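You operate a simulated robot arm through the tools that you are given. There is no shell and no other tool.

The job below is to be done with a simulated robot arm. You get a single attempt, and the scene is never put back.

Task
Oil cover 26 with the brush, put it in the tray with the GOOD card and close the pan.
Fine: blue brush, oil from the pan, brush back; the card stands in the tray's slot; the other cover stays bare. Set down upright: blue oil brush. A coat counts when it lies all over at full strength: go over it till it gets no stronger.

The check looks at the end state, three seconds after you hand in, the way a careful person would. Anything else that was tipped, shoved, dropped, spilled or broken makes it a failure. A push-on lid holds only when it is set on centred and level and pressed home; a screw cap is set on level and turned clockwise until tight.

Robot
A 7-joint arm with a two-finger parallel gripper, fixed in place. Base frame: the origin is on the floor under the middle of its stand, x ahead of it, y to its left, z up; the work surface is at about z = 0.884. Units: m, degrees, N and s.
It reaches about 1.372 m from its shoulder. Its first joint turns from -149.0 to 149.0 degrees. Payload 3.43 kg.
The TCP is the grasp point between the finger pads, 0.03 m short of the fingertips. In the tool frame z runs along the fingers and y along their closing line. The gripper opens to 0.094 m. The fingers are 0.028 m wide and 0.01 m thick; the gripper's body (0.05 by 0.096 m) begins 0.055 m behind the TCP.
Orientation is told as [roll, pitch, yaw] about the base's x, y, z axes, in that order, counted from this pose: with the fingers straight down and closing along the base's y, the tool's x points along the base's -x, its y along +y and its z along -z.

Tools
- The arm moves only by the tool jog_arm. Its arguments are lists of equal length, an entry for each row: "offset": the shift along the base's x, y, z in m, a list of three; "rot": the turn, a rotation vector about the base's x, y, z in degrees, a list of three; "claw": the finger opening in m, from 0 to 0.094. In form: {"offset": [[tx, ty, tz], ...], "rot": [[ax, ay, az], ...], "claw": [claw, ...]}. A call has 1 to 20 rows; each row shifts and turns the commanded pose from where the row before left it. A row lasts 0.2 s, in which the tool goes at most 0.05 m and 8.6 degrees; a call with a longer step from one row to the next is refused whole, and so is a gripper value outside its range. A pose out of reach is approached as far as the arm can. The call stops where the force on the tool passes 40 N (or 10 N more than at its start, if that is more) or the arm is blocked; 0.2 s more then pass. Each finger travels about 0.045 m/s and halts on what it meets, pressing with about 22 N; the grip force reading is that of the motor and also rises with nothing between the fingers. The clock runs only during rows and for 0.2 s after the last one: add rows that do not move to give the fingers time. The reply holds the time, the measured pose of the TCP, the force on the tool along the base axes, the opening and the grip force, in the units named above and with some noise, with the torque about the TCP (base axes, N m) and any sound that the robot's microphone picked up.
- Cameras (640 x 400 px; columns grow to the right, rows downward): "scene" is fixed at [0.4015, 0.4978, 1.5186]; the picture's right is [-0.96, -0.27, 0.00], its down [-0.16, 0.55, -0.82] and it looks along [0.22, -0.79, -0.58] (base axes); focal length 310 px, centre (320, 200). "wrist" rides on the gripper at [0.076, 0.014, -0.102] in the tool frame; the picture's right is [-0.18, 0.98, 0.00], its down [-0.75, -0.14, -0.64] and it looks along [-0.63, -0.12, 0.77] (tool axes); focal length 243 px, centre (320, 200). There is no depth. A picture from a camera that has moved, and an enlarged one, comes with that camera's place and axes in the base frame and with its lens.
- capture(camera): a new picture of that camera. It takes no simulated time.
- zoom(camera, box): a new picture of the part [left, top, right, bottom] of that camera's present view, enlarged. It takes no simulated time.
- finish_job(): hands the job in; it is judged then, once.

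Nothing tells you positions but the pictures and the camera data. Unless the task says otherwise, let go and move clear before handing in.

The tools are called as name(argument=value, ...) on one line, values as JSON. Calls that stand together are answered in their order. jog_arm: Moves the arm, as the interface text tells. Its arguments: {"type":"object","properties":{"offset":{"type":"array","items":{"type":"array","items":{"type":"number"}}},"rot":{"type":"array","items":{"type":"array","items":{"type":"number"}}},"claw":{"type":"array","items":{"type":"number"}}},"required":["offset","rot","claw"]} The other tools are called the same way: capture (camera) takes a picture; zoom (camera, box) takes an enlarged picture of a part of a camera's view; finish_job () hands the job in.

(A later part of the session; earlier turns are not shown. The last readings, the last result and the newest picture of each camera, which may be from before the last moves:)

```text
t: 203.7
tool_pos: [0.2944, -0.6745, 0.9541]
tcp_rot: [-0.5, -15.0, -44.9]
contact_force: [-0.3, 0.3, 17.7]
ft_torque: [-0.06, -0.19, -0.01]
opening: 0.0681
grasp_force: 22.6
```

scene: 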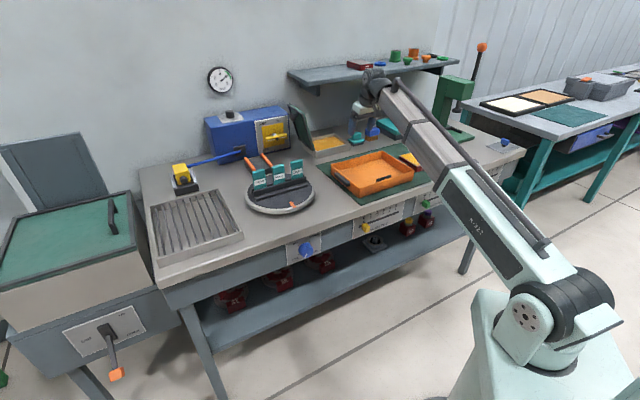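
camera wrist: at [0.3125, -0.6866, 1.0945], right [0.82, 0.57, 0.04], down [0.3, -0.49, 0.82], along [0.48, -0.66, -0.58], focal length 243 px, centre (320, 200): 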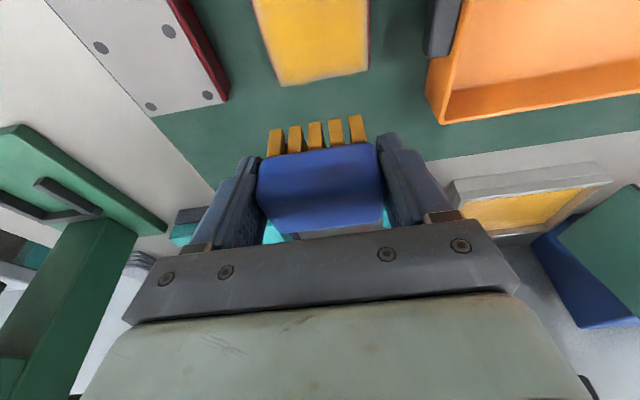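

jog_arm(offset=[[-0.0057, -0.0057, 0.0004], [-0.0057, -0.0057, 0], [-0.0057, -0.0057, 0], [0.0057, 0.0057, 0], [0.0057, 0.0057, 0], [0.0057, 0.0057, 0], [0.0057, 0.0057, 0], [0.0057, 0.0057, 0], [0.0057, 0.0057, 0], [-0.0057, -0.0057, 0], [-0.0057, -0.0057, 0], [-0.0057, -0.0057, 0], [0, 0, 0]], rot=[[0, 0, 0], [0, 0, 0], [0, 0, 0], [0, 0, 0], [0, 0, 0], [0, 0, 0], [0, 0, 0], [0, 0, 0], [0, 0, 0], [0, 0, 0], [0, 0, 0], [0, 0, 0], [0, 0, 0]], claw=[0.05, 0.05, 0.05, 0.05, 0.05, 0.05, 0.05, 0.05, 0.05, 0.05, 0.05, 0.05, 0.05])

jog_arm(offset=[[0, 0, 0.025], [0.0153, -0.0153, 0.02], [0.0154, -0.0154, 0], [0, 0, 0]], rot=[[0, 0, 0], [0, 0, 0], [0, 0, 0], [0, 0, 0]], claw=[0.05, 0.05, 0.05, 0.05])

zoom(camera="wrist", box=[230, 0, 390, 100])

```text
t: 206.5
tool_pos: [0.2945, -0.6742, 0.9542]
tcp_rot: [-0.6, -15.0, -45.0]
contact_force: [1.8, 2.4, 7.3]
ft_torque: [0.04, -0.16, 0.03]
opening: 0.0679
grasp_force: 21.7
```

```text
t: 207.5
tool_pos: [0.3252, -0.705, 1.0005]
tcp_rot: [-0.5, -14.9, -44.9]
contact_force: [-0.1, 0.5, -0.2]
ft_torque: [-0.01, 0.06, -0.05]
opening: 0.068
grasp_force: 21.8
```

```text
4.00 times, centred on (310, 50) of wrist
camera zoom: at [0.2654, -0.6237, 1.0784], right [0.82, 0.57, 0.04], down [0.3, -0.49, 0.82], along [0.48, -0.66, -0.58], focal length 970 px, centre (360, 800)
```

zoom: 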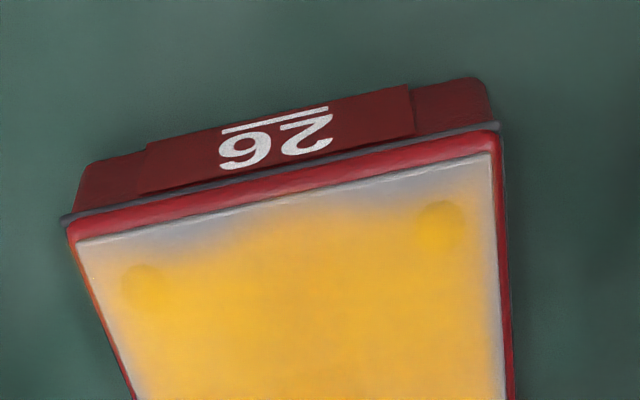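

Nothing changed after firm contact along the near edge with a freshly loaded brush, so the pale rim is just how the coat layer is drawn, and the coat is full. I'll return the brush to its spot.

jog_arm(offset=[[0, 0, 0.02], [0.02703, -0.02851, 0], [0.02703, -0.02851, 0], [0.02703, -0.02851, 0], [0.02703, -0.02851, 0], [0.02703, -0.02851, 0], [0.02703, -0.02851, 0], [0.02703, -0.02851, 0], [0.02703, -0.02851, 0], [0, 0, 0], [0, 0, -0.025], [0, 0, -0.025], [0, 0, -0.025], [0, 0, -0.018], [0, 0, 0]], rot=[[0, 0, 0], [0, 0, 0], [0, 0, 0], [0, 0, 0], [0, 0, 0], [0, 0, 0], [0, 0, 0], [0, 0, 0], [0, 0, 0], [0, 0, 0], [0, 0, 0], [0, 0, 0], [0, 0, 0], [0, 0, 0], [0, 0, 0]], claw=[0.05, 0.05, 0.05, 0.05, 0.05, 0.05, 0.05, 0.05, 0.05, 0.05, 0.05, 0.05, 0.05, 0.05, 0.05])

jog_arm(offset=[[0, 0, -0.002], [0, 0, -0.002], [0, 0, 0]], rot=[[0, 0, 0], [0, 0, 0], [0, 0, 0]], claw=[0.05, 0.05, 0.05])

jog_arm(offset=[[0, 0, -0.0015], [0, 0, 0]], rot=[[0, 0, 0], [0, 0, 0]], claw=[0.05, 0.05])

```text
t: 210.7
tool_pos: [0.5403, -0.9345, 0.9253]
tcp_rot: [-0.6, -14.9, -44.8]
contact_force: [0.1, -0.3, -0.9]
ft_torque: [-0.03, 0.0, 0.02]
opening: 0.0681
grasp_force: 22.0
```

```text
t: 211.5
tool_pos: [0.5408, -0.9331, 0.9211]
tcp_rot: [-0.5, -15.0, -44.9]
contact_force: [0.0, 0.0, 3.4]
ft_torque: [0.08, -0.05, 0.01]
opening: 0.0679
grasp_force: 21.7
```

```text
t: 212.1
tool_pos: [0.541, -0.9329, 0.9232]
tcp_rot: [-0.7, -15.0, -44.8]
contact_force: [1.1, -1.6, 16.3]
ft_torque: [0.21, -0.04, 0.03]
opening: 0.0678
grasp_force: 21.9
```

Firm contact with the table. I'll release and lift away.

jog_arm(offset=[[0, 0, 0.001], [0, 0, 0], [0, 0, 0], [0, 0, 0]], rot=[[0, 0, 0], [0, 0, 0], [0, 0, 0], [0, 0, 0]], claw=[0.068, 0.074, 0.08, 0.08])

jog_arm(offset=[[0, 0, 0.015], [0, 0, 0.025], [0, 0, 0.03], [0, 0, 0.03], [0, 0, 0.01], [0, 0, 0]], rot=[[0, 0, 0], [0, 0, 0], [0, 0, 0], [0, 0, 0], [0, 0, 0], [0, 0, 0]], claw=[0.08, 0.08, 0.08, 0.08, 0.08, 0.08])

zoom(camera="scene", box=[340, 90, 420, 150])

zoom(camera="wrist", box=[240, 0, 480, 150])

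```text
t: 213.1
tool_pos: [0.5411, -0.9331, 0.9211]
tcp_rot: [-0.7, -14.8, -44.9]
contact_force: [0.5, 0.8, -0.5]
ft_torque: [0.0, 0.02, 0.03]
opening: 0.0802
grasp_force: 0.0
```

```text
t: 214.5
tool_pos: [0.5409, -0.9334, 1.0309]
tcp_rot: [-0.7, -14.9, -44.9]
contact_force: [0.3, 0.0, -0.8]
ft_torque: [-0.01, -0.01, 0.0]
opening: 0.08
grasp_force: 0.1
```

```text
6.67 times, centred on (380, 120) of scene
camera zoom: at [0.4015, 0.4978, 1.5186], right [-0.96, -0.27, 0.0], down [-0.16, 0.55, -0.82], along [0.22, -0.79, -0.58], focal length 2068 px, centre (-80, 733)
```

zoom: 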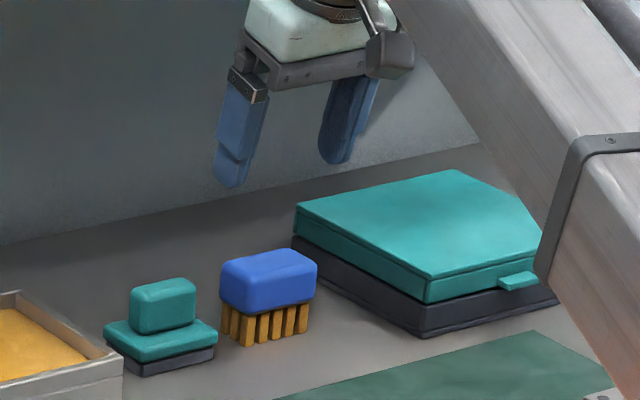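

```text
2.67 times, centred on (360, 75) of wrist
camera zoom: at [0.481, -0.8516, 1.1107], right [0.82, 0.57, 0.04], down [0.3, -0.49, 0.82], along [0.48, -0.66, -0.58], focal length 647 px, centre (213, 533)
```

zoom: 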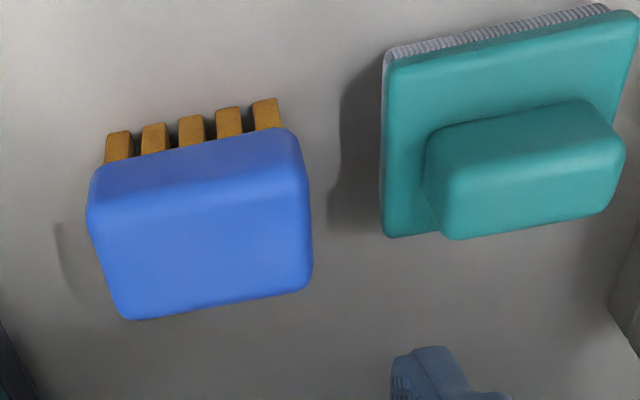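

The brush stands upright in place. Next I'll pick up cover 26, checking its exact position from above first.

jog_arm(offset=[[-0.02579, 0.02724, 0], [-0.02579, 0.02724, 0], [-0.02579, 0.02724, 0], [-0.02579, 0.02724, 0], [-0.02579, 0.02724, 0], [-0.02579, 0.02724, 0], [-0.02579, 0.02724, 0], [-0.02579, 0.02724, 0], [0, 0, -0.02], [0, 0, 0]], rot=[[0, 0, 0], [0, 0, 0], [0, 0, 0], [0, 0, 0], [0, 0, 0], [0, 0, 0], [0, 0, 0], [0, 0, 0], [0, 0, 0], [0, 0, 0]], claw=[0.09, 0.09, 0.09, 0.09, 0.09, 0.09, 0.09, 0.09, 0.09, 0.09])

zoom(camera="wrist", box=[180, 0, 420, 150])

capture(camera="wrist")

```text
t: 216.7
tool_pos: [0.3351, -0.7148, 1.0114]
tcp_rot: [-0.7, -14.9, -44.8]
contact_force: [0.2, 0.2, 0.0]
ft_torque: [0.03, -0.02, 0.03]
opening: 0.0899
grasp_force: 0.0
```

```text
2.67 times, centred on (300, 75) of wrist
camera zoom: at [0.2753, -0.6341, 1.0914], right [0.82, 0.57, 0.04], down [0.3, -0.49, 0.82], along [0.48, -0.66, -0.58], focal length 647 px, centre (373, 533)
```

zoom: 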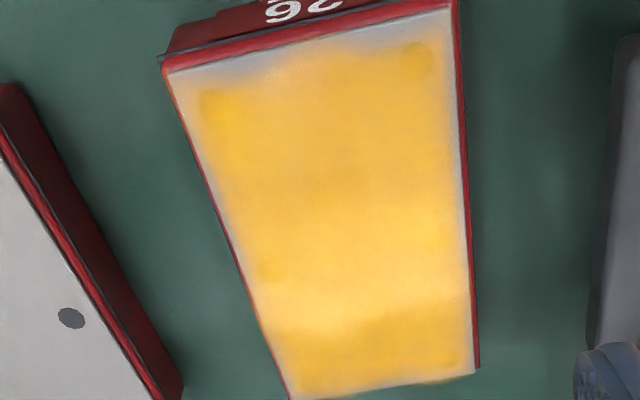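

```text
taken
camera wrist: at [0.2753, -0.6341, 1.0914], right [0.82, 0.57, 0.04], down [0.3, -0.49, 0.82], along [0.48, -0.66, -0.58], focal length 243 px, centre (320, 200)
```

wrist: 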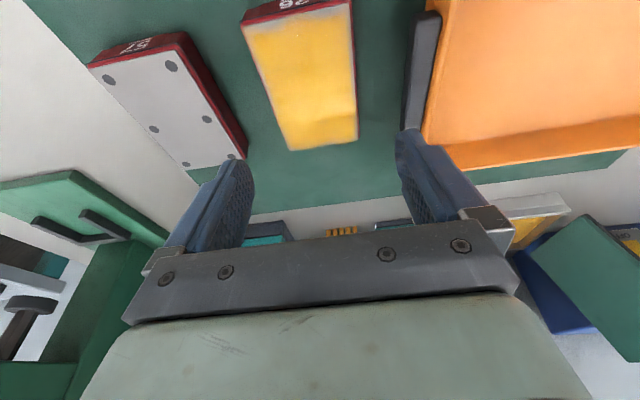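

The torque readings show the brush's tray-side end touching first. The tool has about -0.6° of roll, so the left part of the near strip never got real contact. I'll level the tool by +0.6° and fetch the brush once more to finish that strip properly.

jog_arm(offset=[[0, 0, 0.02], [0.02575, -0.02729, 0], [0.02575, -0.02729, 0], [0.02575, -0.02729, 0], [0.02575, -0.02729, 0], [0.02575, -0.02729, 0], [0.02575, -0.02729, 0], [0.02575, -0.02729, 0], [0.02575, -0.02729, 0], [0, 0, 0]], rot=[[0.44, -0.44, 0], [0, 0, 0], [0, 0, 0], [0, 0, 0], [0, 0, 0], [0, 0, 0], [0, 0, 0], [0, 0, 0], [0, 0, 0], [0, 0, 0]], claw=[0.09, 0.085, 0.08, 0.08, 0.08, 0.08, 0.08, 0.08, 0.08, 0.08])

zoom(camera="wrist", box=[240, 0, 480, 150])

```text
t: 218.9
tool_pos: [0.5413, -0.9343, 1.0313]
tcp_rot: [0.1, -15.0, -45.1]
contact_force: [0.9, -1.2, -0.1]
ft_torque: [0.0, -0.03, 0.0]
opening: 0.08
grasp_force: 0.0
```

```text
2.67 times, centred on (360, 75) of wrist
camera zoom: at [0.4808, -0.8538, 1.111], right [0.82, 0.57, 0.05], down [0.3, -0.5, 0.81], along [0.49, -0.65, -0.58], focal length 647 px, centre (213, 533)
```

zoom: 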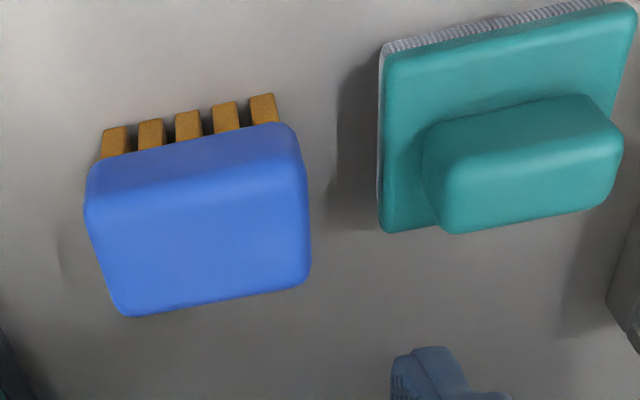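

jog_arm(offset=[[0.0006, 0.0006, -0.025], [0, 0, -0.025], [0, 0, -0.025], [0, 0, -0.02], [0, 0, -0.012], [0, 0, 0], [0, 0, 0], [0, 0, 0], [0, 0, 0], [0, 0, 0]], rot=[[0, 0, 0], [0, 0, 0], [0, 0, 0], [0, 0, 0], [0, 0, 0], [0, 0, 0], [0, 0, 0], [0, 0, 0], [0, 0, 0], [0, 0, 0]], claw=[0.08, 0.08, 0.08, 0.08, 0.08, 0.08, 0.072, 0.064, 0.05, 0.05])

jog_arm(offset=[[0, 0, 0.02], [0, 0, 0.03], [0, 0, 0.035], [0.0263, 0.02279, 0], [0.0263, 0.02279, 0], [0.0263, 0.02279, 0], [0.0263, 0.02279, 0], [0.0263, 0.02279, 0], [0.0263, 0.02279, 0], [0.0263, 0.02279, 0], [0, 0, 0], [0, 0, -0.02], [0, 0, -0.02], [0, 0, -0.016], [0, 0, 0]], rot=[[0, 0, 0], [0, 0, 0], [0, 0, 0], [0, 0, 0], [0, 0, 0], [0, 0, 0], [0, 0, 0], [0, 0, 0], [0, 0, 0], [0, 0, 0], [0, 0, 0], [0, 0, 0], [0, 0, 0], [0, 0, 0], [0, 0, 0]], claw=[0.05, 0.05, 0.05, 0.05, 0.05, 0.05, 0.05, 0.05, 0.05, 0.05, 0.05, 0.05, 0.05, 0.05, 0.05])

jog_arm(offset=[[0, 0, -0.002], [0, 0, -0.0015], [0, 0, 0]], rot=[[0, 0, 0], [0, 0, 0], [0, 0, 0]], claw=[0.05, 0.05, 0.05])

```text
t: 221.1
tool_pos: [0.5415, -0.9342, 0.9254]
tcp_rot: [0.1, -14.8, -45.0]
contact_force: [0.8, 0.4, -0.3]
ft_torque: [-0.05, -0.02, 0.0]
opening: 0.0676
grasp_force: 22.1
```

```text
t: 224.3
tool_pos: [0.7265, -0.7734, 0.9525]
tcp_rot: [0.0, -15.0, -45.0]
contact_force: [-0.4, 0.0, -0.3]
ft_torque: [0.03, -0.03, 0.0]
opening: 0.0679
grasp_force: 22.1
```

```text
t: 225.1
tool_pos: [0.7258, -0.7742, 0.9491]
tcp_rot: [0.1, -15.0, -45.0]
contact_force: [-0.3, 0.7, -0.1]
ft_torque: [-0.02, 0.0, -0.05]
opening: 0.0681
grasp_force: 21.7
```

jog_arm(offset=[[0, 0, -0.0015], [0, 0, 0]], rot=[[0, 0, 0], [0, 0, 0]], claw=[0.05, 0.05])

jog_arm(offset=[[0, 0, -0.001], [0, 0, 0]], rot=[[0, 0, 0], [0, 0, 0]], claw=[0.05, 0.05])

jog_arm(offset=[[0, 0, -0.001], [0, 0, 0]], rot=[[0, 0, 0], [0, 0, 0]], claw=[0.05, 0.05])

```text
t: 225.7
tool_pos: [0.7276, -0.7736, 0.9487]
tcp_rot: [0.1, -14.9, -45.1]
contact_force: [0.4, -0.3, -0.4]
ft_torque: [0.01, -0.02, 0.01]
opening: 0.0679
grasp_force: 21.8
```

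```text
t: 226.3
tool_pos: [0.7254, -0.773, 0.9473]
tcp_rot: [0.0, -14.9, -45.0]
contact_force: [-0.4, 0.0, -0.9]
ft_torque: [-0.02, 0.0, 0.01]
opening: 0.068
grasp_force: 22.4
```

```text
t: 226.9
tool_pos: [0.7256, -0.7738, 0.9471]
tcp_rot: [-0.1, -15.0, -45.1]
contact_force: [-0.1, 0.1, 0.0]
ft_torque: [-0.02, 0.06, 0.05]
opening: 0.0679
grasp_force: 22.0
```

jog_arm(offset=[[0, 0, -0.001], [0, 0, 0]], rot=[[0, 0, 0], [0, 0, 0]], claw=[0.05, 0.05])

jog_arm(offset=[[0, 0, -0.001], [0, 0, 0]], rot=[[0, 0, 0], [0, 0, 0]], claw=[0.05, 0.05])

```text
t: 227.5
tool_pos: [0.7257, -0.7736, 0.9467]
tcp_rot: [0.1, -15.1, -45.0]
contact_force: [0.4, 0.3, 10.0]
ft_torque: [-0.07, 0.1, 0.0]
opening: 0.068
grasp_force: 22.0
```

```text
t: 228.1
tool_pos: [0.725, -0.7737, 0.9466]
tcp_rot: [0.1, -15.2, -44.9]
contact_force: [0.1, -2.0, 19.3]
ft_torque: [-0.02, 0.0, 0.04]
opening: 0.0679
grasp_force: 22.2
```

jog_arm(offset=[[0, 0, 0.01], [0, 0, 0.025], [0, 0, 0.03], [0, 0, 0.025], [0, 0, 0], [-0.03018, 0.00646, 0], [-0.03018, 0.00646, 0], [-0.03018, 0.00646, 0], [-0.03018, 0.00646, 0], [-0.03018, 0.00646, 0], [-0.03018, 0.00646, 0], [-0.03018, 0.00646, 0], [-0.03018, 0.00646, 0], [-0.03018, 0.00646, 0], [-0.03018, 0.00646, 0], [-0.03018, 0.00646, 0], [-0.03018, 0.00646, 0], [-0.03018, 0.00646, 0], [-0.03018, 0.00646, 0], [0, 0, 0]], rot=[[0, 0, 0], [0, 0, 0], [0, 0, 0], [0, 0, 0], [0, 0, 0], [0, 0, 0], [0, 0, 0], [0, 0, 0], [0, 0, 0], [0, 0, 0], [0, 0, 0], [0, 0, 0], [0, 0, 0], [0, 0, 0], [0, 0, 0], [0, 0, 0], [0, 0, 0], [0, 0, 0], [0, 0, 0], [0, 0, 0]], claw=[0.05, 0.05, 0.05, 0.05, 0.05, 0.05, 0.05, 0.05, 0.05, 0.05, 0.05, 0.05, 0.05, 0.05, 0.05, 0.05, 0.05, 0.05, 0.05, 0.05])

jog_arm(offset=[[0, 0, -0.02], [0, 0, -0.02], [0, 0, -0.02], [0, 0, -0.013], [0, 0, 0]], rot=[[0, 0, 0], [0, 0, 0], [0, 0, 0], [0, 0, 0], [0, 0, 0]], claw=[0.05, 0.05, 0.05, 0.05, 0.05])

jog_arm(offset=[[0, 0, -0.002], [0, 0, 0]], rot=[[0, 0, 0], [0, 0, 0]], claw=[0.05, 0.05])

jog_arm(offset=[[0, 0, -0.0015], [0, 0, 0]], rot=[[0, 0, 0], [0, 0, 0]], claw=[0.05, 0.05])

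```text
t: 232.3
tool_pos: [0.3019, -0.6835, 1.0342]
tcp_rot: [0.1, -15.0, -45.0]
contact_force: [-0.4, -0.6, -0.5]
ft_torque: [0.0, 0.01, -0.03]
opening: 0.068
grasp_force: 22.0
```

```text
t: 233.5
tool_pos: [0.3024, -0.6836, 0.9612]
tcp_rot: [0.0, -15.1, -45.0]
contact_force: [-0.6, -0.8, -1.2]
ft_torque: [-0.01, 0.0, -0.01]
opening: 0.0681
grasp_force: 22.5
```

```text
t: 234.1
tool_pos: [0.3027, -0.6841, 0.9593]
tcp_rot: [0.1, -15.0, -45.0]
contact_force: [0.5, 0.2, -1.3]
ft_torque: [0.01, -0.02, 0.0]
opening: 0.068
grasp_force: 22.5
```

```text
t: 234.7
tool_pos: [0.3029, -0.6831, 0.9574]
tcp_rot: [0.1, -15.0, -45.0]
contact_force: [0.0, -0.3, 0.0]
ft_torque: [-0.01, 0.02, -0.02]
opening: 0.068
grasp_force: 22.1
```

jog_arm(offset=[[0, 0, -0.001], [0, 0, 0]], rot=[[0, 0, 0], [0, 0, 0]], claw=[0.05, 0.05])

jog_arm(offset=[[0, 0, -0.001], [0, 0, 0]], rot=[[0, 0, 0], [0, 0, 0]], claw=[0.05, 0.05])

```text
t: 235.3
tool_pos: [0.3033, -0.6836, 0.9562]
tcp_rot: [0.0, -14.9, -45.0]
contact_force: [0.0, 0.0, -1.0]
ft_torque: [-0.01, 0.01, 0.01]
opening: 0.0678
grasp_force: 22.1
```

```text
t: 235.9
tool_pos: [0.3026, -0.683, 0.9564]
tcp_rot: [0.2, -14.8, -44.9]
contact_force: [-0.7, 0.3, -0.6]
ft_torque: [-0.01, 0.0, 0.0]
opening: 0.0678
grasp_force: 22.3
```

jog_arm(offset=[[0, 0, -0.001], [0, 0, 0]], rot=[[0, 0, 0], [0, 0, 0]], claw=[0.05, 0.05])

jog_arm(offset=[[0, 0, -0.0008], [0, 0, 0]], rot=[[0, 0, 0], [0, 0, 0]], claw=[0.05, 0.05])

```text
t: 236.5
tool_pos: [0.3016, -0.6817, 0.9553]
tcp_rot: [0.0, -15.0, -45.1]
contact_force: [-1.7, 0.2, 11.2]
ft_torque: [-0.07, -0.05, -0.06]
opening: 0.0679
grasp_force: 22.3
```

```text
t: 237.1
tool_pos: [0.3034, -0.6819, 0.9534]
tcp_rot: [0.0, -14.9, -45.0]
contact_force: [0.3, -0.3, 18.0]
ft_torque: [-0.08, 0.0, 0.0]
opening: 0.0679
grasp_force: 22.0
```

Level contact now, with torque near zero. I'll sweep the near edge side to side at three distances, checking the force as I go.

jog_arm(offset=[[-0.0053, -0.0053, 0.0003], [-0.0053, -0.0053, 0], [-0.0053, -0.0053, 0], [-0.0053, -0.0053, 0], [0.0055, 0.0055, 0], [0.0055, 0.0055, 0], [0.0055, 0.0055, 0], [0.0055, 0.0055, 0], [0.0055, 0.0055, 0], [0.0055, 0.0055, 0], [0.0055, 0.0055, 0], [-0.005, 0.005, 0], [0, 0, 0]], rot=[[0, 0, 0], [0, 0, 0], [0, 0, 0], [0, 0, 0], [0, 0, 0], [0, 0, 0], [0, 0, 0], [0, 0, 0], [0, 0, 0], [0, 0, 0], [0, 0, 0], [0, 0, 0], [0, 0, 0]], claw=[0.05, 0.05, 0.05, 0.05, 0.05, 0.05, 0.05, 0.05, 0.05, 0.05, 0.05, 0.05, 0.05])

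jog_arm(offset=[[-0.0055, -0.0055, 0], [-0.0055, -0.0055, 0], [-0.0055, -0.0055, 0], [-0.0055, -0.0055, 0], [-0.0055, -0.0055, 0], [-0.0055, -0.0055, 0], [-0.0055, -0.0055, 0], [-0.0045, 0.0045, 0], [0, 0, 0]], rot=[[0, 0, 0], [0, 0, 0], [0, 0, 0], [0, 0, 0], [0, 0, 0], [0, 0, 0], [0, 0, 0], [0, 0, 0], [0, 0, 0]], claw=[0.05, 0.05, 0.05, 0.05, 0.05, 0.05, 0.05, 0.05, 0.05])

jog_arm(offset=[[0, 0, -0.0006], [0, 0, 0]], rot=[[0, 0, 0], [0, 0, 0]], claw=[0.05, 0.05])

```text
t: 239.9
tool_pos: [0.3148, -0.6601, 0.9544]
tcp_rot: [0.1, -15.0, -44.9]
contact_force: [0.3, 0.5, 0.5]
ft_torque: [0.0, 0.0, 0.02]
opening: 0.0679
grasp_force: 22.2
```

```text
t: 241.9
tool_pos: [0.2715, -0.6945, 0.9544]
tcp_rot: [0.1, -14.9, -45.1]
contact_force: [0.8, -0.1, 1.5]
ft_torque: [-0.03, 0.03, 0.0]
opening: 0.068
grasp_force: 21.5
```

```text
t: 242.5
tool_pos: [0.2718, -0.6957, 0.954]
tcp_rot: [0.0, -15.0, -45.0]
contact_force: [-1.3, -0.7, 10.1]
ft_torque: [-0.1, -0.07, -0.03]
opening: 0.068
grasp_force: 22.5
```

jog_arm(offset=[[0.0055, 0.0055, 0], [0.0055, 0.0055, 0], [0.0055, 0.0055, 0], [0.0055, 0.0055, 0], [0.0055, 0.0055, 0], [0.0055, 0.0055, 0], [0.0055, 0.0055, 0], [0, 0, 0]], rot=[[0, 0, 0], [0, 0, 0], [0, 0, 0], [0, 0, 0], [0, 0, 0], [0, 0, 0], [0, 0, 0], [0, 0, 0]], claw=[0.05, 0.05, 0.05, 0.05, 0.05, 0.05, 0.05, 0.05])

jog_arm(offset=[[0.005, -0.005, -0.0004], [-0.0055, -0.0055, 0], [-0.0055, -0.0055, 0], [-0.0055, -0.0055, 0], [-0.0055, -0.0055, 0], [-0.0055, -0.0055, 0], [-0.0055, -0.0055, 0], [-0.0055, -0.0055, 0], [0, 0, 0]], rot=[[0, 0, 0], [0, 0, 0], [0, 0, 0], [0, 0, 0], [0, 0, 0], [0, 0, 0], [0, 0, 0], [0, 0, 0], [0, 0, 0]], claw=[0.05, 0.05, 0.05, 0.05, 0.05, 0.05, 0.05, 0.05, 0.05])

jog_arm(offset=[[0, 0, 0.025], [0.025, -0.015, 0.02], [0.02, -0.02, 0], [0, 0, 0]], rot=[[0, 0, 0], [0, 0, 0], [0, 0, 0], [0, 0, 0]], claw=[0.05, 0.05, 0.05, 0.05])

zoom(camera="wrist", box=[230, 0, 390, 100])

```text
t: 244.3
tool_pos: [0.3107, -0.6564, 0.9538]
tcp_rot: [0.1, -15.0, -45.1]
contact_force: [-2.7, -3.0, 15.6]
ft_torque: [-0.25, -0.07, -0.09]
opening: 0.0679
grasp_force: 21.6
```

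```text
t: 246.3
tool_pos: [0.2768, -0.6996, 0.9543]
tcp_rot: [0.0, -15.0, -45.1]
contact_force: [0.7, 2.3, 9.2]
ft_torque: [0.08, -0.14, 0.05]
opening: 0.068
grasp_force: 21.9
```

```text
t: 247.3
tool_pos: [0.3224, -0.7349, 0.9985]
tcp_rot: [0.2, -15.1, -44.9]
contact_force: [-0.4, -0.1, 0.5]
ft_torque: [0.02, 0.0, -0.03]
opening: 0.0677
grasp_force: 22.0
```

```text
4.00 times, centred on (310, 50) of wrist
camera zoom: at [0.2622, -0.6539, 1.0781], right [0.82, 0.57, 0.05], down [0.3, -0.5, 0.81], along [0.49, -0.65, -0.58], focal length 970 px, centre (360, 800)
```

zoom: 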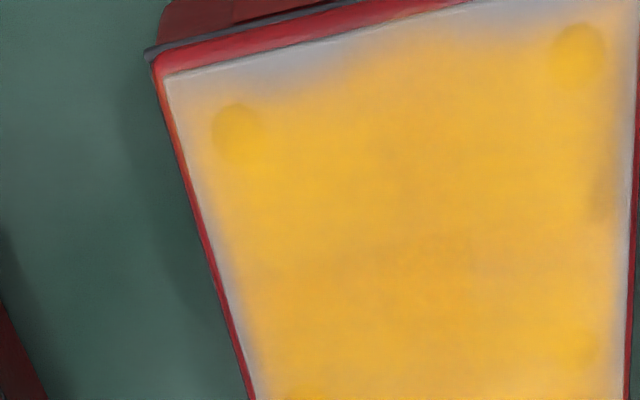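

Even with level, loaded contact the picture is exactly the same, so the coat really is at its maximum there. I'll put the brush back for good.

jog_arm(offset=[[0, 0, 0.02], [0.02739, -0.02491, 0], [0.02739, -0.02491, 0], [0.02739, -0.02491, 0], [0.02739, -0.02491, 0], [0.02739, -0.02491, 0], [0.02739, -0.02491, 0], [0.02739, -0.02491, 0], [0.02739, -0.02491, 0], [0, 0, 0], [0, 0, -0.025], [0, 0, -0.025], [0, 0, -0.025], [0, 0, -0.016], [0, 0, 0]], rot=[[0, 0, 0], [0, 0, 0], [0, 0, 0], [0, 0, 0], [0, 0, 0], [0, 0, 0], [0, 0, 0], [0, 0, 0], [0, 0, 0], [0, 0, 0], [0, 0, 0], [0, 0, 0], [0, 0, 0], [0, 0, 0], [0, 0, 0]], claw=[0.05, 0.05, 0.05, 0.05, 0.05, 0.05, 0.05, 0.05, 0.05, 0.05, 0.05, 0.05, 0.05, 0.05, 0.05])

jog_arm(offset=[[0, 0, -0.002], [0, 0, -0.002], [0, 0, 0]], rot=[[0, 0, 0], [0, 0, 0], [0, 0, 0]], claw=[0.05, 0.05, 0.05])

jog_arm(offset=[[0, 0, -0.0015], [0, 0, 0]], rot=[[0, 0, 0], [0, 0, 0]], claw=[0.05, 0.05])

```text
t: 250.5
tool_pos: [0.5419, -0.9343, 0.9286]
tcp_rot: [0.1, -15.0, -45.0]
contact_force: [-0.4, -0.3, -1.2]
ft_torque: [-0.02, -0.01, -0.03]
opening: 0.0682
grasp_force: 22.1
```

```text
t: 251.3
tool_pos: [0.5408, -0.9339, 0.9228]
tcp_rot: [0.1, -15.0, -45.0]
contact_force: [-0.2, -1.1, -1.6]
ft_torque: [0.01, -0.02, -0.01]
opening: 0.0678
grasp_force: 22.1
```

```text
t: 251.9
tool_pos: [0.5406, -0.9342, 0.9222]
tcp_rot: [0.1, -15.0, -45.1]
contact_force: [0.1, 0.6, -0.2]
ft_torque: [-0.02, 0.05, -0.07]
opening: 0.0679
grasp_force: 21.7
```

jog_arm(offset=[[0, 0, -0.0012], [0, 0, 0]], rot=[[0, 0, 0], [0, 0, 0]], claw=[0.05, 0.05])

jog_arm(offset=[[0, 0, -0.001], [0, 0, 0]], rot=[[0, 0, 0], [0, 0, 0]], claw=[0.05, 0.05])

```text
t: 252.5
tool_pos: [0.5404, -0.9339, 0.9229]
tcp_rot: [-0.1, -15.0, -45.0]
contact_force: [0.0, -0.3, 9.3]
ft_torque: [0.04, 0.1, -0.01]
opening: 0.0677
grasp_force: 22.1
```

```text
t: 253.1
tool_pos: [0.5413, -0.9341, 0.9213]
tcp_rot: [0.0, -15.1, -44.9]
contact_force: [1.8, -1.7, 17.8]
ft_torque: [0.0, 0.01, 0.02]
opening: 0.0678
grasp_force: 22.2
```

jog_arm(offset=[[0, 0, 0.0012], [0, 0, 0], [0, 0, 0], [0, 0, 0]], rot=[[0, 0, 0], [0, 0, 0], [0, 0, 0], [0, 0, 0]], claw=[0.068, 0.074, 0.08, 0.08])

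jog_arm(offset=[[0, 0, 0.015], [0, 0, 0.025], [0, 0, 0.03], [0, 0, 0.03], [0, 0, 0.01], [0, 0, 0]], rot=[[0, 0, 0], [0, 0, 0], [0, 0, 0], [0, 0, 0], [0, 0, 0], [0, 0, 0]], claw=[0.08, 0.08, 0.08, 0.08, 0.08, 0.08])

zoom(camera="scene", box=[340, 90, 420, 150])

```text
t: 254.1
tool_pos: [0.5415, -0.9336, 0.9214]
tcp_rot: [0.1, -15.0, -44.9]
contact_force: [-0.1, -0.3, -0.7]
ft_torque: [0.02, -0.01, 0.0]
opening: 0.08
grasp_force: 0.1
```

```text
t: 255.5
tool_pos: [0.5413, -0.9348, 1.0303]
tcp_rot: [0.1, -15.0, -45.0]
contact_force: [0.9, -0.8, -0.1]
ft_torque: [-0.01, 0.02, -0.02]
opening: 0.0802
grasp_force: 0.0
```

```text
6.67 times, centred on (380, 120) of scene
camera zoom: at [0.4015, 0.4978, 1.5186], right [-0.96, -0.27, 0.0], down [-0.16, 0.55, -0.82], along [0.22, -0.79, -0.58], focal length 2068 px, centre (-80, 733)
```

zoom: 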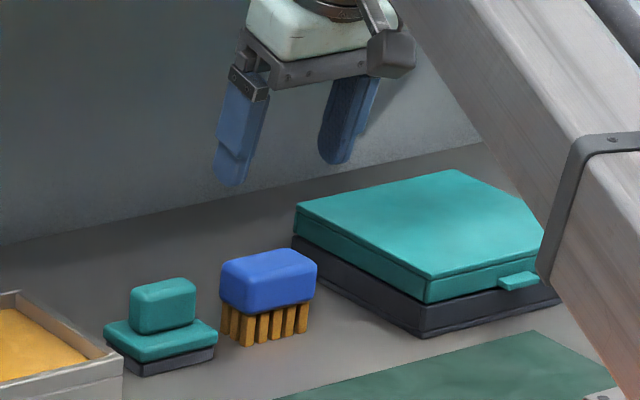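

The brush is back and upright. Now I'll grip cover 26 by its sides.

jog_arm(offset=[[-0.02584, 0.02743, 0], [-0.02584, 0.02743, 0], [-0.02584, 0.02743, 0], [-0.02584, 0.02743, 0], [-0.02584, 0.02743, 0], [-0.02584, 0.02743, 0], [-0.02584, 0.02743, 0], [-0.02584, 0.02743, 0], [0, 0, -0.03], [0, 0, -0.03], [0, 0, -0.025], [0, 0, -0.015], [0, 0, 0]], rot=[[0, 0, 0], [0, 0, 0], [0, 0, 0], [0, 0, 0], [0, 0, 0], [0, 0, 0], [0, 0, 0], [0, 0, 0], [0, 0, 0], [0, 0, 0], [0, 0, 0], [0, 0, 0], [0, 0, 0]], claw=[0.09, 0.09, 0.09, 0.09, 0.09, 0.09, 0.09, 0.09, 0.09, 0.09, 0.09, 0.09, 0.09])

capture(camera="wrist")

zoom(camera="wrist", box=[200, 40, 400, 165])

```text
t: 258.3
tool_pos: [0.3344, -0.7146, 0.9303]
tcp_rot: [0.1, -15.0, -45.1]
contact_force: [-0.1, 0.2, -0.4]
ft_torque: [0.01, -0.03, -0.01]
opening: 0.09
grasp_force: 0.1
```

```text
taken
camera wrist: at [0.274, -0.6344, 1.0101], right [0.82, 0.57, 0.05], down [0.3, -0.5, 0.81], along [0.49, -0.65, -0.58], focal length 243 px, centre (320, 200)
```

wrist: 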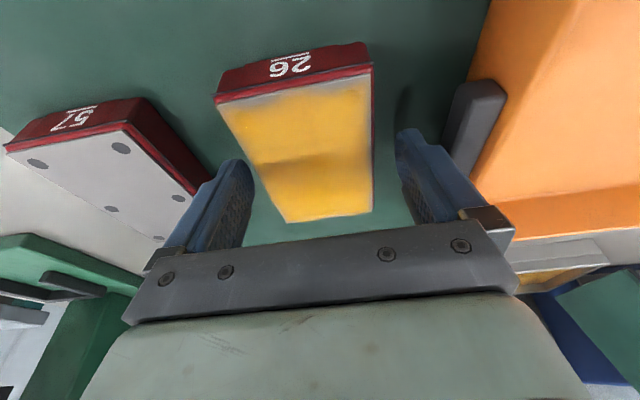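

```text
3.20 times, centred on (300, 102) of wrist
camera zoom: at [0.274, -0.6344, 1.0101], right [0.82, 0.57, 0.05], down [0.3, -0.5, 0.81], along [0.49, -0.65, -0.58], focal length 776 px, centre (384, 512)
```

zoom: 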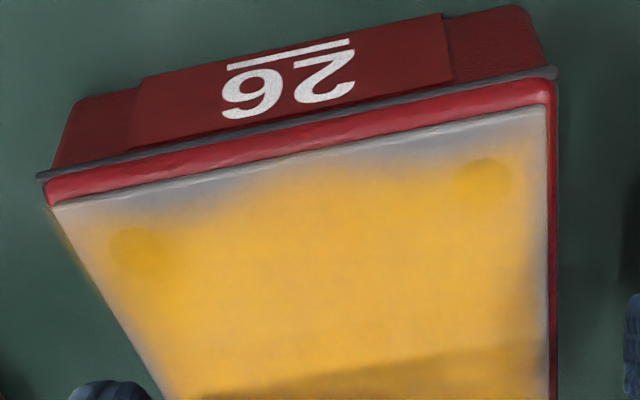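

jog_arm(offset=[[0, 0, -0.005], [0, 0, -0.003], [0, 0, 0], [0, 0, 0], [0, 0, 0], [0, 0, 0], [0, 0, 0], [0, 0, 0]], rot=[[0, 0, 0], [0, 0, 0], [0, 0, 0], [0, 0, 0], [0, 0, 0], [0, 0, 0], [0, 0, 0], [0, 0, 0]], claw=[0.09, 0.09, 0.085, 0.078, 0.07, 0.062, 0.05, 0.05])

capture(camera="wrist")

zoom(camera="scene", box=[370, 115, 450, 175])

```text
t: 260.1
tool_pos: [0.3327, -0.7151, 0.9229]
tcp_rot: [0.0, -15.0, -45.0]
contact_force: [-6.2, -5.0, 2.6]
ft_torque: [-0.31, 0.2, -0.09]
opening: 0.0718
grasp_force: 22.0
```

```text
taken
camera wrist: at [0.2742, -0.6344, 1.0026], right [0.82, 0.57, 0.05], down [0.3, -0.5, 0.81], along [0.49, -0.65, -0.58], focal length 243 px, centre (320, 200)
```

wrist: 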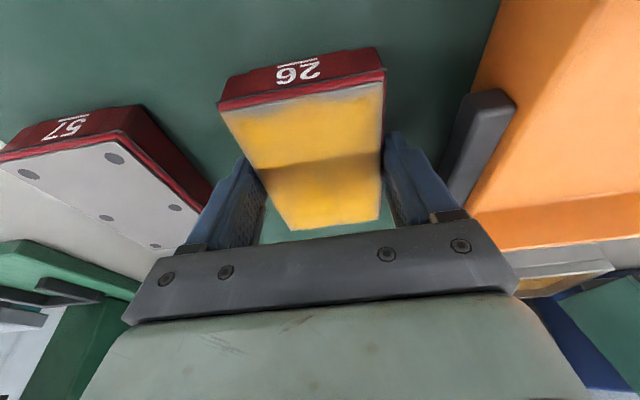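

```text
6.67 times, centred on (410, 145) of scene
camera zoom: at [0.4015, 0.4978, 1.5186], right [-0.96, -0.27, 0.0], down [-0.16, 0.55, -0.82], along [0.22, -0.79, -0.58], focal length 2068 px, centre (-280, 567)
```

zoom: 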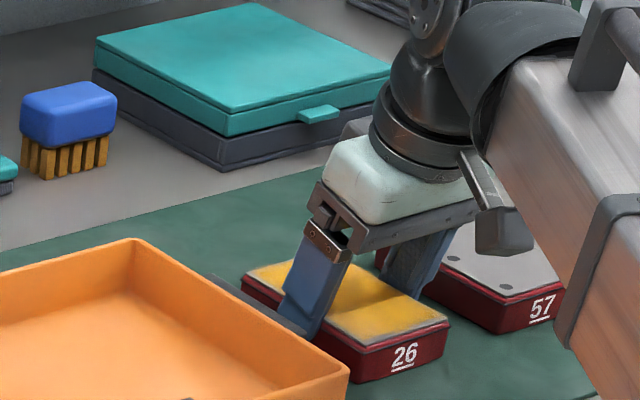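

Cover gripped: opening 0.072. I'll lift it clear, check it's steady, then carry it over the tray.

jog_arm(offset=[[0, 0, 0.01], [0, 0, 0.02], [0, 0, 0.03], [0, 0, 0.025], [0, 0, 0]], rot=[[0, 0, 0], [0, 0, 0], [0, 0, 0], [0, 0, 0], [0, 0, 0]], claw=[0.05, 0.05, 0.05, 0.05, 0.05])

capture(camera="wrist")

zoom(camera="scene", box=[340, 80, 460, 170])

```text
t: 261.3
tool_pos: [0.3348, -0.713, 1.0089]
tcp_rot: [0.0, -15.0, -45.0]
contact_force: [-0.2, 0.7, -5.9]
ft_torque: [0.05, 0.07, -0.01]
opening: 0.0717
grasp_force: 22.7
```

```text
taken
camera wrist: at [0.2743, -0.6339, 1.0875], right [0.82, 0.57, 0.05], down [0.3, -0.5, 0.81], along [0.49, -0.65, -0.58], focal length 243 px, centre (320, 200)
```

wrist: 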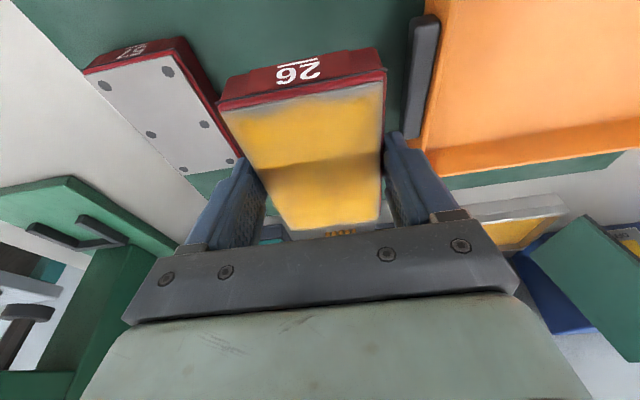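

```text
4.44 times, centred on (400, 125) of scene
camera zoom: at [0.4015, 0.4978, 1.5186], right [-0.96, -0.27, 0.0], down [-0.16, 0.55, -0.82], along [0.22, -0.79, -0.58], focal length 1379 px, centre (-36, 533)
```

zoom: 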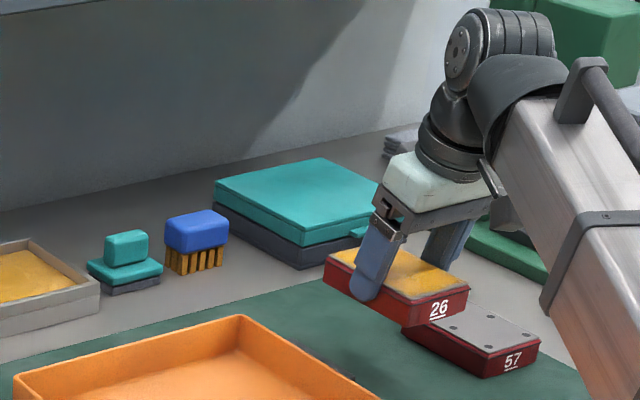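

jog_arm(offset=[[0.02067, 0.01996, 0], [0.02067, 0.01996, 0], [0.02067, 0.01996, 0], [0.02067, 0.01996, 0], [0.02067, 0.01996, 0], [0.02067, 0.01996, 0], [0.02067, 0.01996, 0], [0.02067, 0.01996, 0], [0.02067, 0.01996, 0], [0.02067, 0.01996, 0], [0, 0, 0]], rot=[[0, 0, 0], [0, 0, 0], [0, 0, 0], [0, 0, 0], [0, 0, 0], [0, 0, 0], [0, 0, 0], [0, 0, 0], [0, 0, 0], [0, 0, 0], [0, 0, 0]], claw=[0.05, 0.05, 0.05, 0.05, 0.05, 0.05, 0.05, 0.05, 0.05, 0.05, 0.05])

capture(camera="wrist")

zoom(camera="scene", box=[290, 90, 450, 200])

```text
t: 263.7
tool_pos: [0.5413, -0.514, 1.0068]
tcp_rot: [0.0, -14.9, -45.1]
contact_force: [-0.4, -0.5, -6.1]
ft_torque: [0.06, 0.04, 0.01]
opening: 0.0719
grasp_force: 21.9
```

```text
taken
camera wrist: at [0.4814, -0.4334, 1.0872], right [0.82, 0.57, 0.05], down [0.3, -0.5, 0.81], along [0.49, -0.65, -0.58], focal length 243 px, centre (320, 200)
```

wrist: 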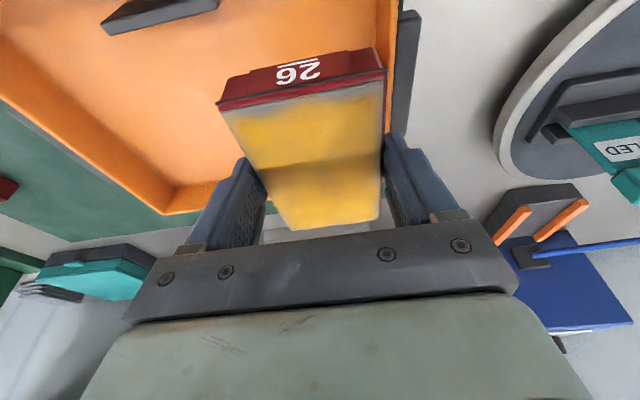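

```text
3.64 times, centred on (370, 145) of scene
camera zoom: at [0.4015, 0.4978, 1.5186], right [-0.96, -0.27, 0.0], down [-0.16, 0.55, -0.82], along [0.22, -0.79, -0.58], focal length 1128 px, centre (138, 400)
```

zoom: 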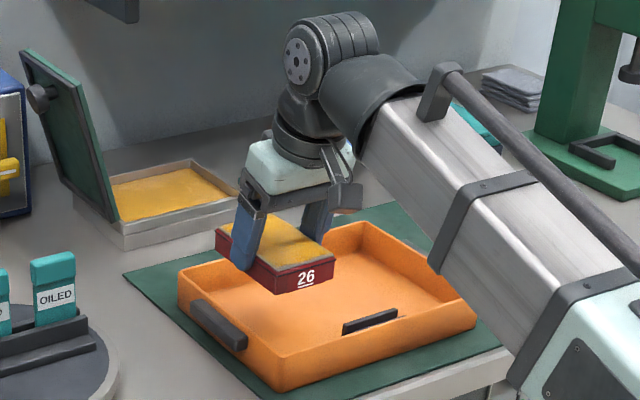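

The cover hangs level over the tray. I'll shift it slightly away from the tray's left wall and lower it gently to the floor.

jog_arm(offset=[[-0.0028, -0.0028, -0.01], [0, 0, -0.02], [0, 0, -0.02], [0, 0, -0.015], [0, 0, -0.008], [0, 0, 0]], rot=[[0, 0, 0], [0, 0, 0], [0, 0, 0], [0, 0, 0], [0, 0, 0], [0, 0, 0]], claw=[0.05, 0.05, 0.05, 0.05, 0.05, 0.05])

capture(camera="wrist")

zoom(camera="scene", box=[310, 110, 430, 200])

```text
t: 265.1
tool_pos: [0.5382, -0.5173, 0.9336]
tcp_rot: [0.1, -14.9, -45.0]
contact_force: [0.4, 0.1, -5.8]
ft_torque: [0.05, 0.0, 0.0]
opening: 0.0718
grasp_force: 22.0
```

```text
taken
camera wrist: at [0.4782, -0.4371, 1.0139], right [0.82, 0.57, 0.05], down [0.3, -0.5, 0.81], along [0.49, -0.65, -0.58], focal length 243 px, centre (320, 200)
```

wrist: 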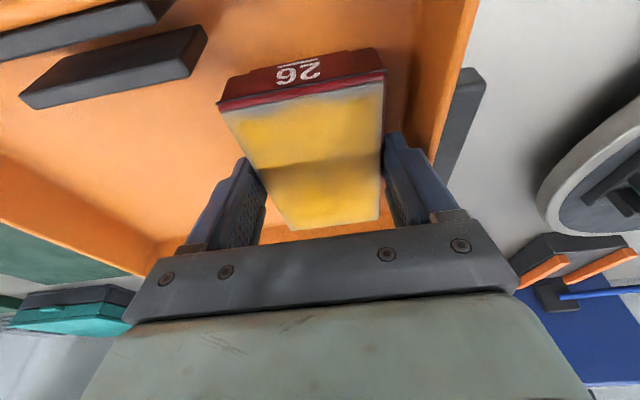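

```text
4.44 times, centred on (370, 155) of scene
camera zoom: at [0.4015, 0.4978, 1.5186], right [-0.96, -0.27, 0.0], down [-0.16, 0.55, -0.82], along [0.22, -0.79, -0.58], focal length 1379 px, centre (98, 400)
```

zoom: 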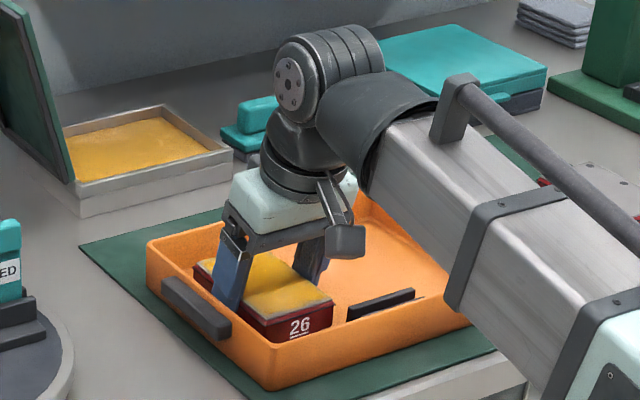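

jog_arm(offset=[[0, 0, -0.003], [0, 0, -0.0015], [0, 0, 0]], rot=[[0, 0, 0], [0, 0, 0], [0, 0, 0]], claw=[0.05, 0.05, 0.05])

jog_arm(offset=[[0, 0, -0.001], [0, 0, 0]], rot=[[0, 0, 0], [0, 0, 0]], claw=[0.05, 0.05])

jog_arm(offset=[[0, 0, -0.001], [0, 0, 0]], rot=[[0, 0, 0], [0, 0, 0]], claw=[0.05, 0.05])

```text
t: 265.9
tool_pos: [0.5392, -0.5176, 0.9291]
tcp_rot: [0.2, -14.9, -45.0]
contact_force: [-0.1, 0.8, -6.3]
ft_torque: [0.07, 0.03, 0.01]
opening: 0.0718
grasp_force: 22.4
```

```text
t: 266.5
tool_pos: [0.5393, -0.517, 0.9277]
tcp_rot: [0.1, -14.9, -45.0]
contact_force: [-0.1, 0.4, -4.8]
ft_torque: [-0.02, 0.01, 0.01]
opening: 0.0719
grasp_force: 21.9
```

```text
t: 267.1
tool_pos: [0.5385, -0.517, 0.9292]
tcp_rot: [0.1, -15.0, -45.0]
contact_force: [-0.4, 0.4, 11.8]
ft_torque: [0.19, 0.34, 0.07]
opening: 0.0717
grasp_force: 22.1
```

The cover rests on the tray floor. I'll open just enough to release it and raise straight up.

jog_arm(offset=[[0, 0, 0.0008], [0, 0, 0], [0, 0, 0], [0, 0, 0]], rot=[[0, 0, 0], [0, 0, 0], [0, 0, 0], [0, 0, 0]], claw=[0.073, 0.076, 0.078, 0.078])

jog_arm(offset=[[0, 0, 0.01], [0, 0, 0.02], [0, 0, 0.025], [0, 0, 0.025], [0, 0, 0.015], [0, 0, 0]], rot=[[0, 0, 0], [0, 0, 0], [0, 0, 0], [0, 0, 0], [0, 0, 0], [0, 0, 0]], claw=[0.078, 0.078, 0.078, 0.078, 0.078, 0.078])

capture(camera="wrist")

zoom(camera="scene", box=[310, 110, 430, 200])

```text
t: 268.1
tool_pos: [0.5386, -0.5178, 0.9292]
tcp_rot: [0.1, -15.0, -45.0]
contact_force: [-0.2, 0.4, -0.9]
ft_torque: [0.01, 0.0, 0.02]
opening: 0.0779
grasp_force: 0.1
```

```text
t: 269.5
tool_pos: [0.539, -0.5168, 1.024]
tcp_rot: [0.1, -14.9, -45.0]
contact_force: [0.5, 0.2, -0.1]
ft_torque: [-0.02, 0.01, -0.03]
opening: 0.0781
grasp_force: 0.1
```

```text
taken
camera wrist: at [0.4789, -0.4361, 1.1038], right [0.82, 0.57, 0.05], down [0.3, -0.5, 0.81], along [0.49, -0.65, -0.58], focal length 243 px, centre (320, 200)
```

wrist: 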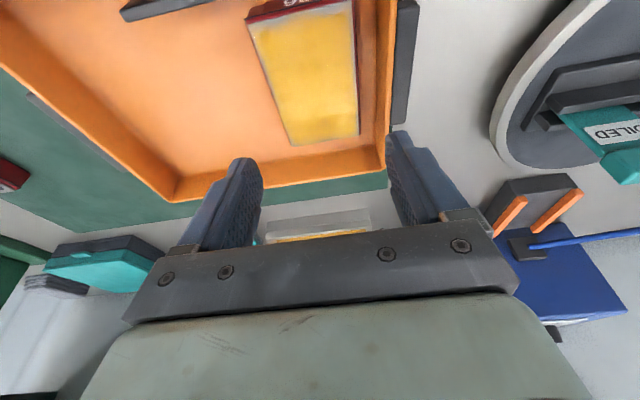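

```text
4.44 times, centred on (370, 155) of scene
camera zoom: at [0.4015, 0.4978, 1.5186], right [-0.96, -0.27, 0.0], down [-0.16, 0.55, -0.82], along [0.22, -0.79, -0.58], focal length 1379 px, centre (98, 400)
```

zoom: 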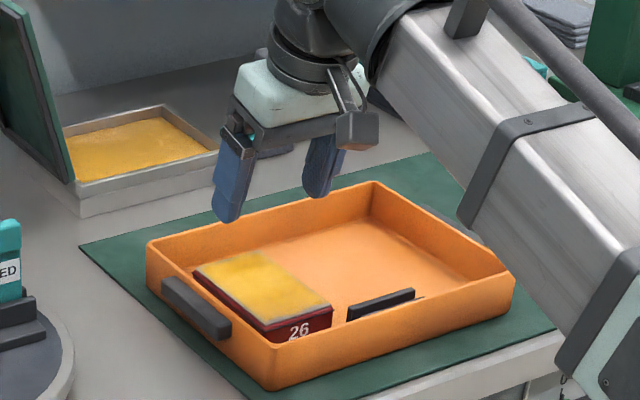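

The cover sits in the tray. Now the GOOD card: I'll move over toward the turntable and look at the card rack closely.

jog_arm(offset=[[0.022, 0.02986, 0.01], [0.022, 0.02986, 0.01], [0.022, 0.02986, 0.01], [0.022, 0.02986, 0], [0.022, 0.02986, 0], [0.022, 0.02986, 0], [0.022, 0.02986, 0], [0.022, 0.02986, 0], [0.022, 0.02986, 0], [0, 0, 0]], rot=[[0, 0, 0], [0, 0, 0], [0, 0, 0], [0, 0, 0], [0, 0, 0], [0, 0, 0], [0, 0, 0], [0, 0, 0], [0, 0, 0], [0, 0, 0]], claw=[0.078, 0.078, 0.078, 0.078, 0.078, 0.078, 0.078, 0.078, 0.078, 0.078])

capture(camera="wrist")

capture(camera="scene")

```text
t: 271.7
tool_pos: [0.7375, -0.2478, 1.0545]
tcp_rot: [0.1, -15.0, -45.1]
contact_force: [0.1, 0.6, -0.1]
ft_torque: [0.0, 0.03, 0.0]
opening: 0.0782
grasp_force: 0.0
```

```text
taken
camera wrist: at [0.6771, -0.1669, 1.1332], right [0.82, 0.57, 0.05], down [0.3, -0.5, 0.81], along [0.49, -0.65, -0.58], focal length 243 px, centre (320, 200)
```

wrist: 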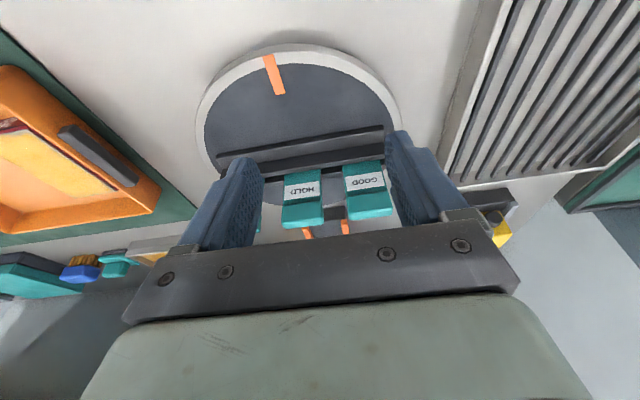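

```text
taken
```

scene: 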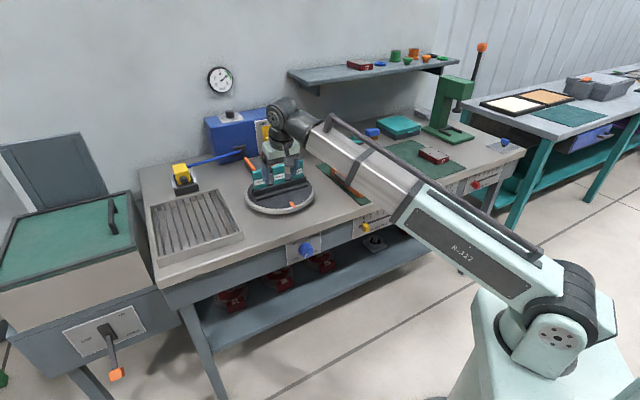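

zoom(camera="wrist", box=[240, 110, 440, 235])

zoom(camera="scene", box=[230, 90, 330, 220])

```text
3.20 times, centred on (340, 172) of wrist
camera zoom: at [0.6771, -0.1669, 1.1332], right [0.82, 0.57, 0.05], down [0.3, -0.5, 0.81], along [0.49, -0.65, -0.58], focal length 776 px, centre (256, 288)
```

zoom: 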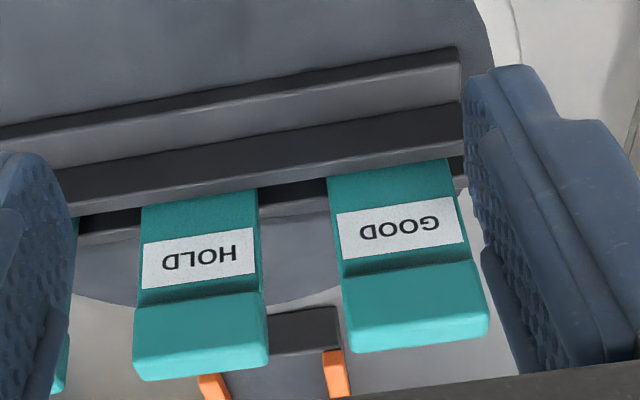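

```text
3.08 times, centred on (280, 155) of scene
camera zoom: at [0.4015, 0.4978, 1.5186], right [-0.96, -0.27, 0.0], down [-0.16, 0.55, -0.82], along [0.22, -0.79, -0.58], focal length 954 px, centre (443, 338)
```

zoom: 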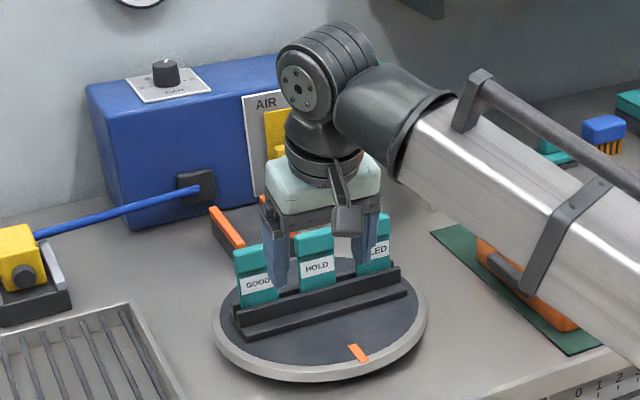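

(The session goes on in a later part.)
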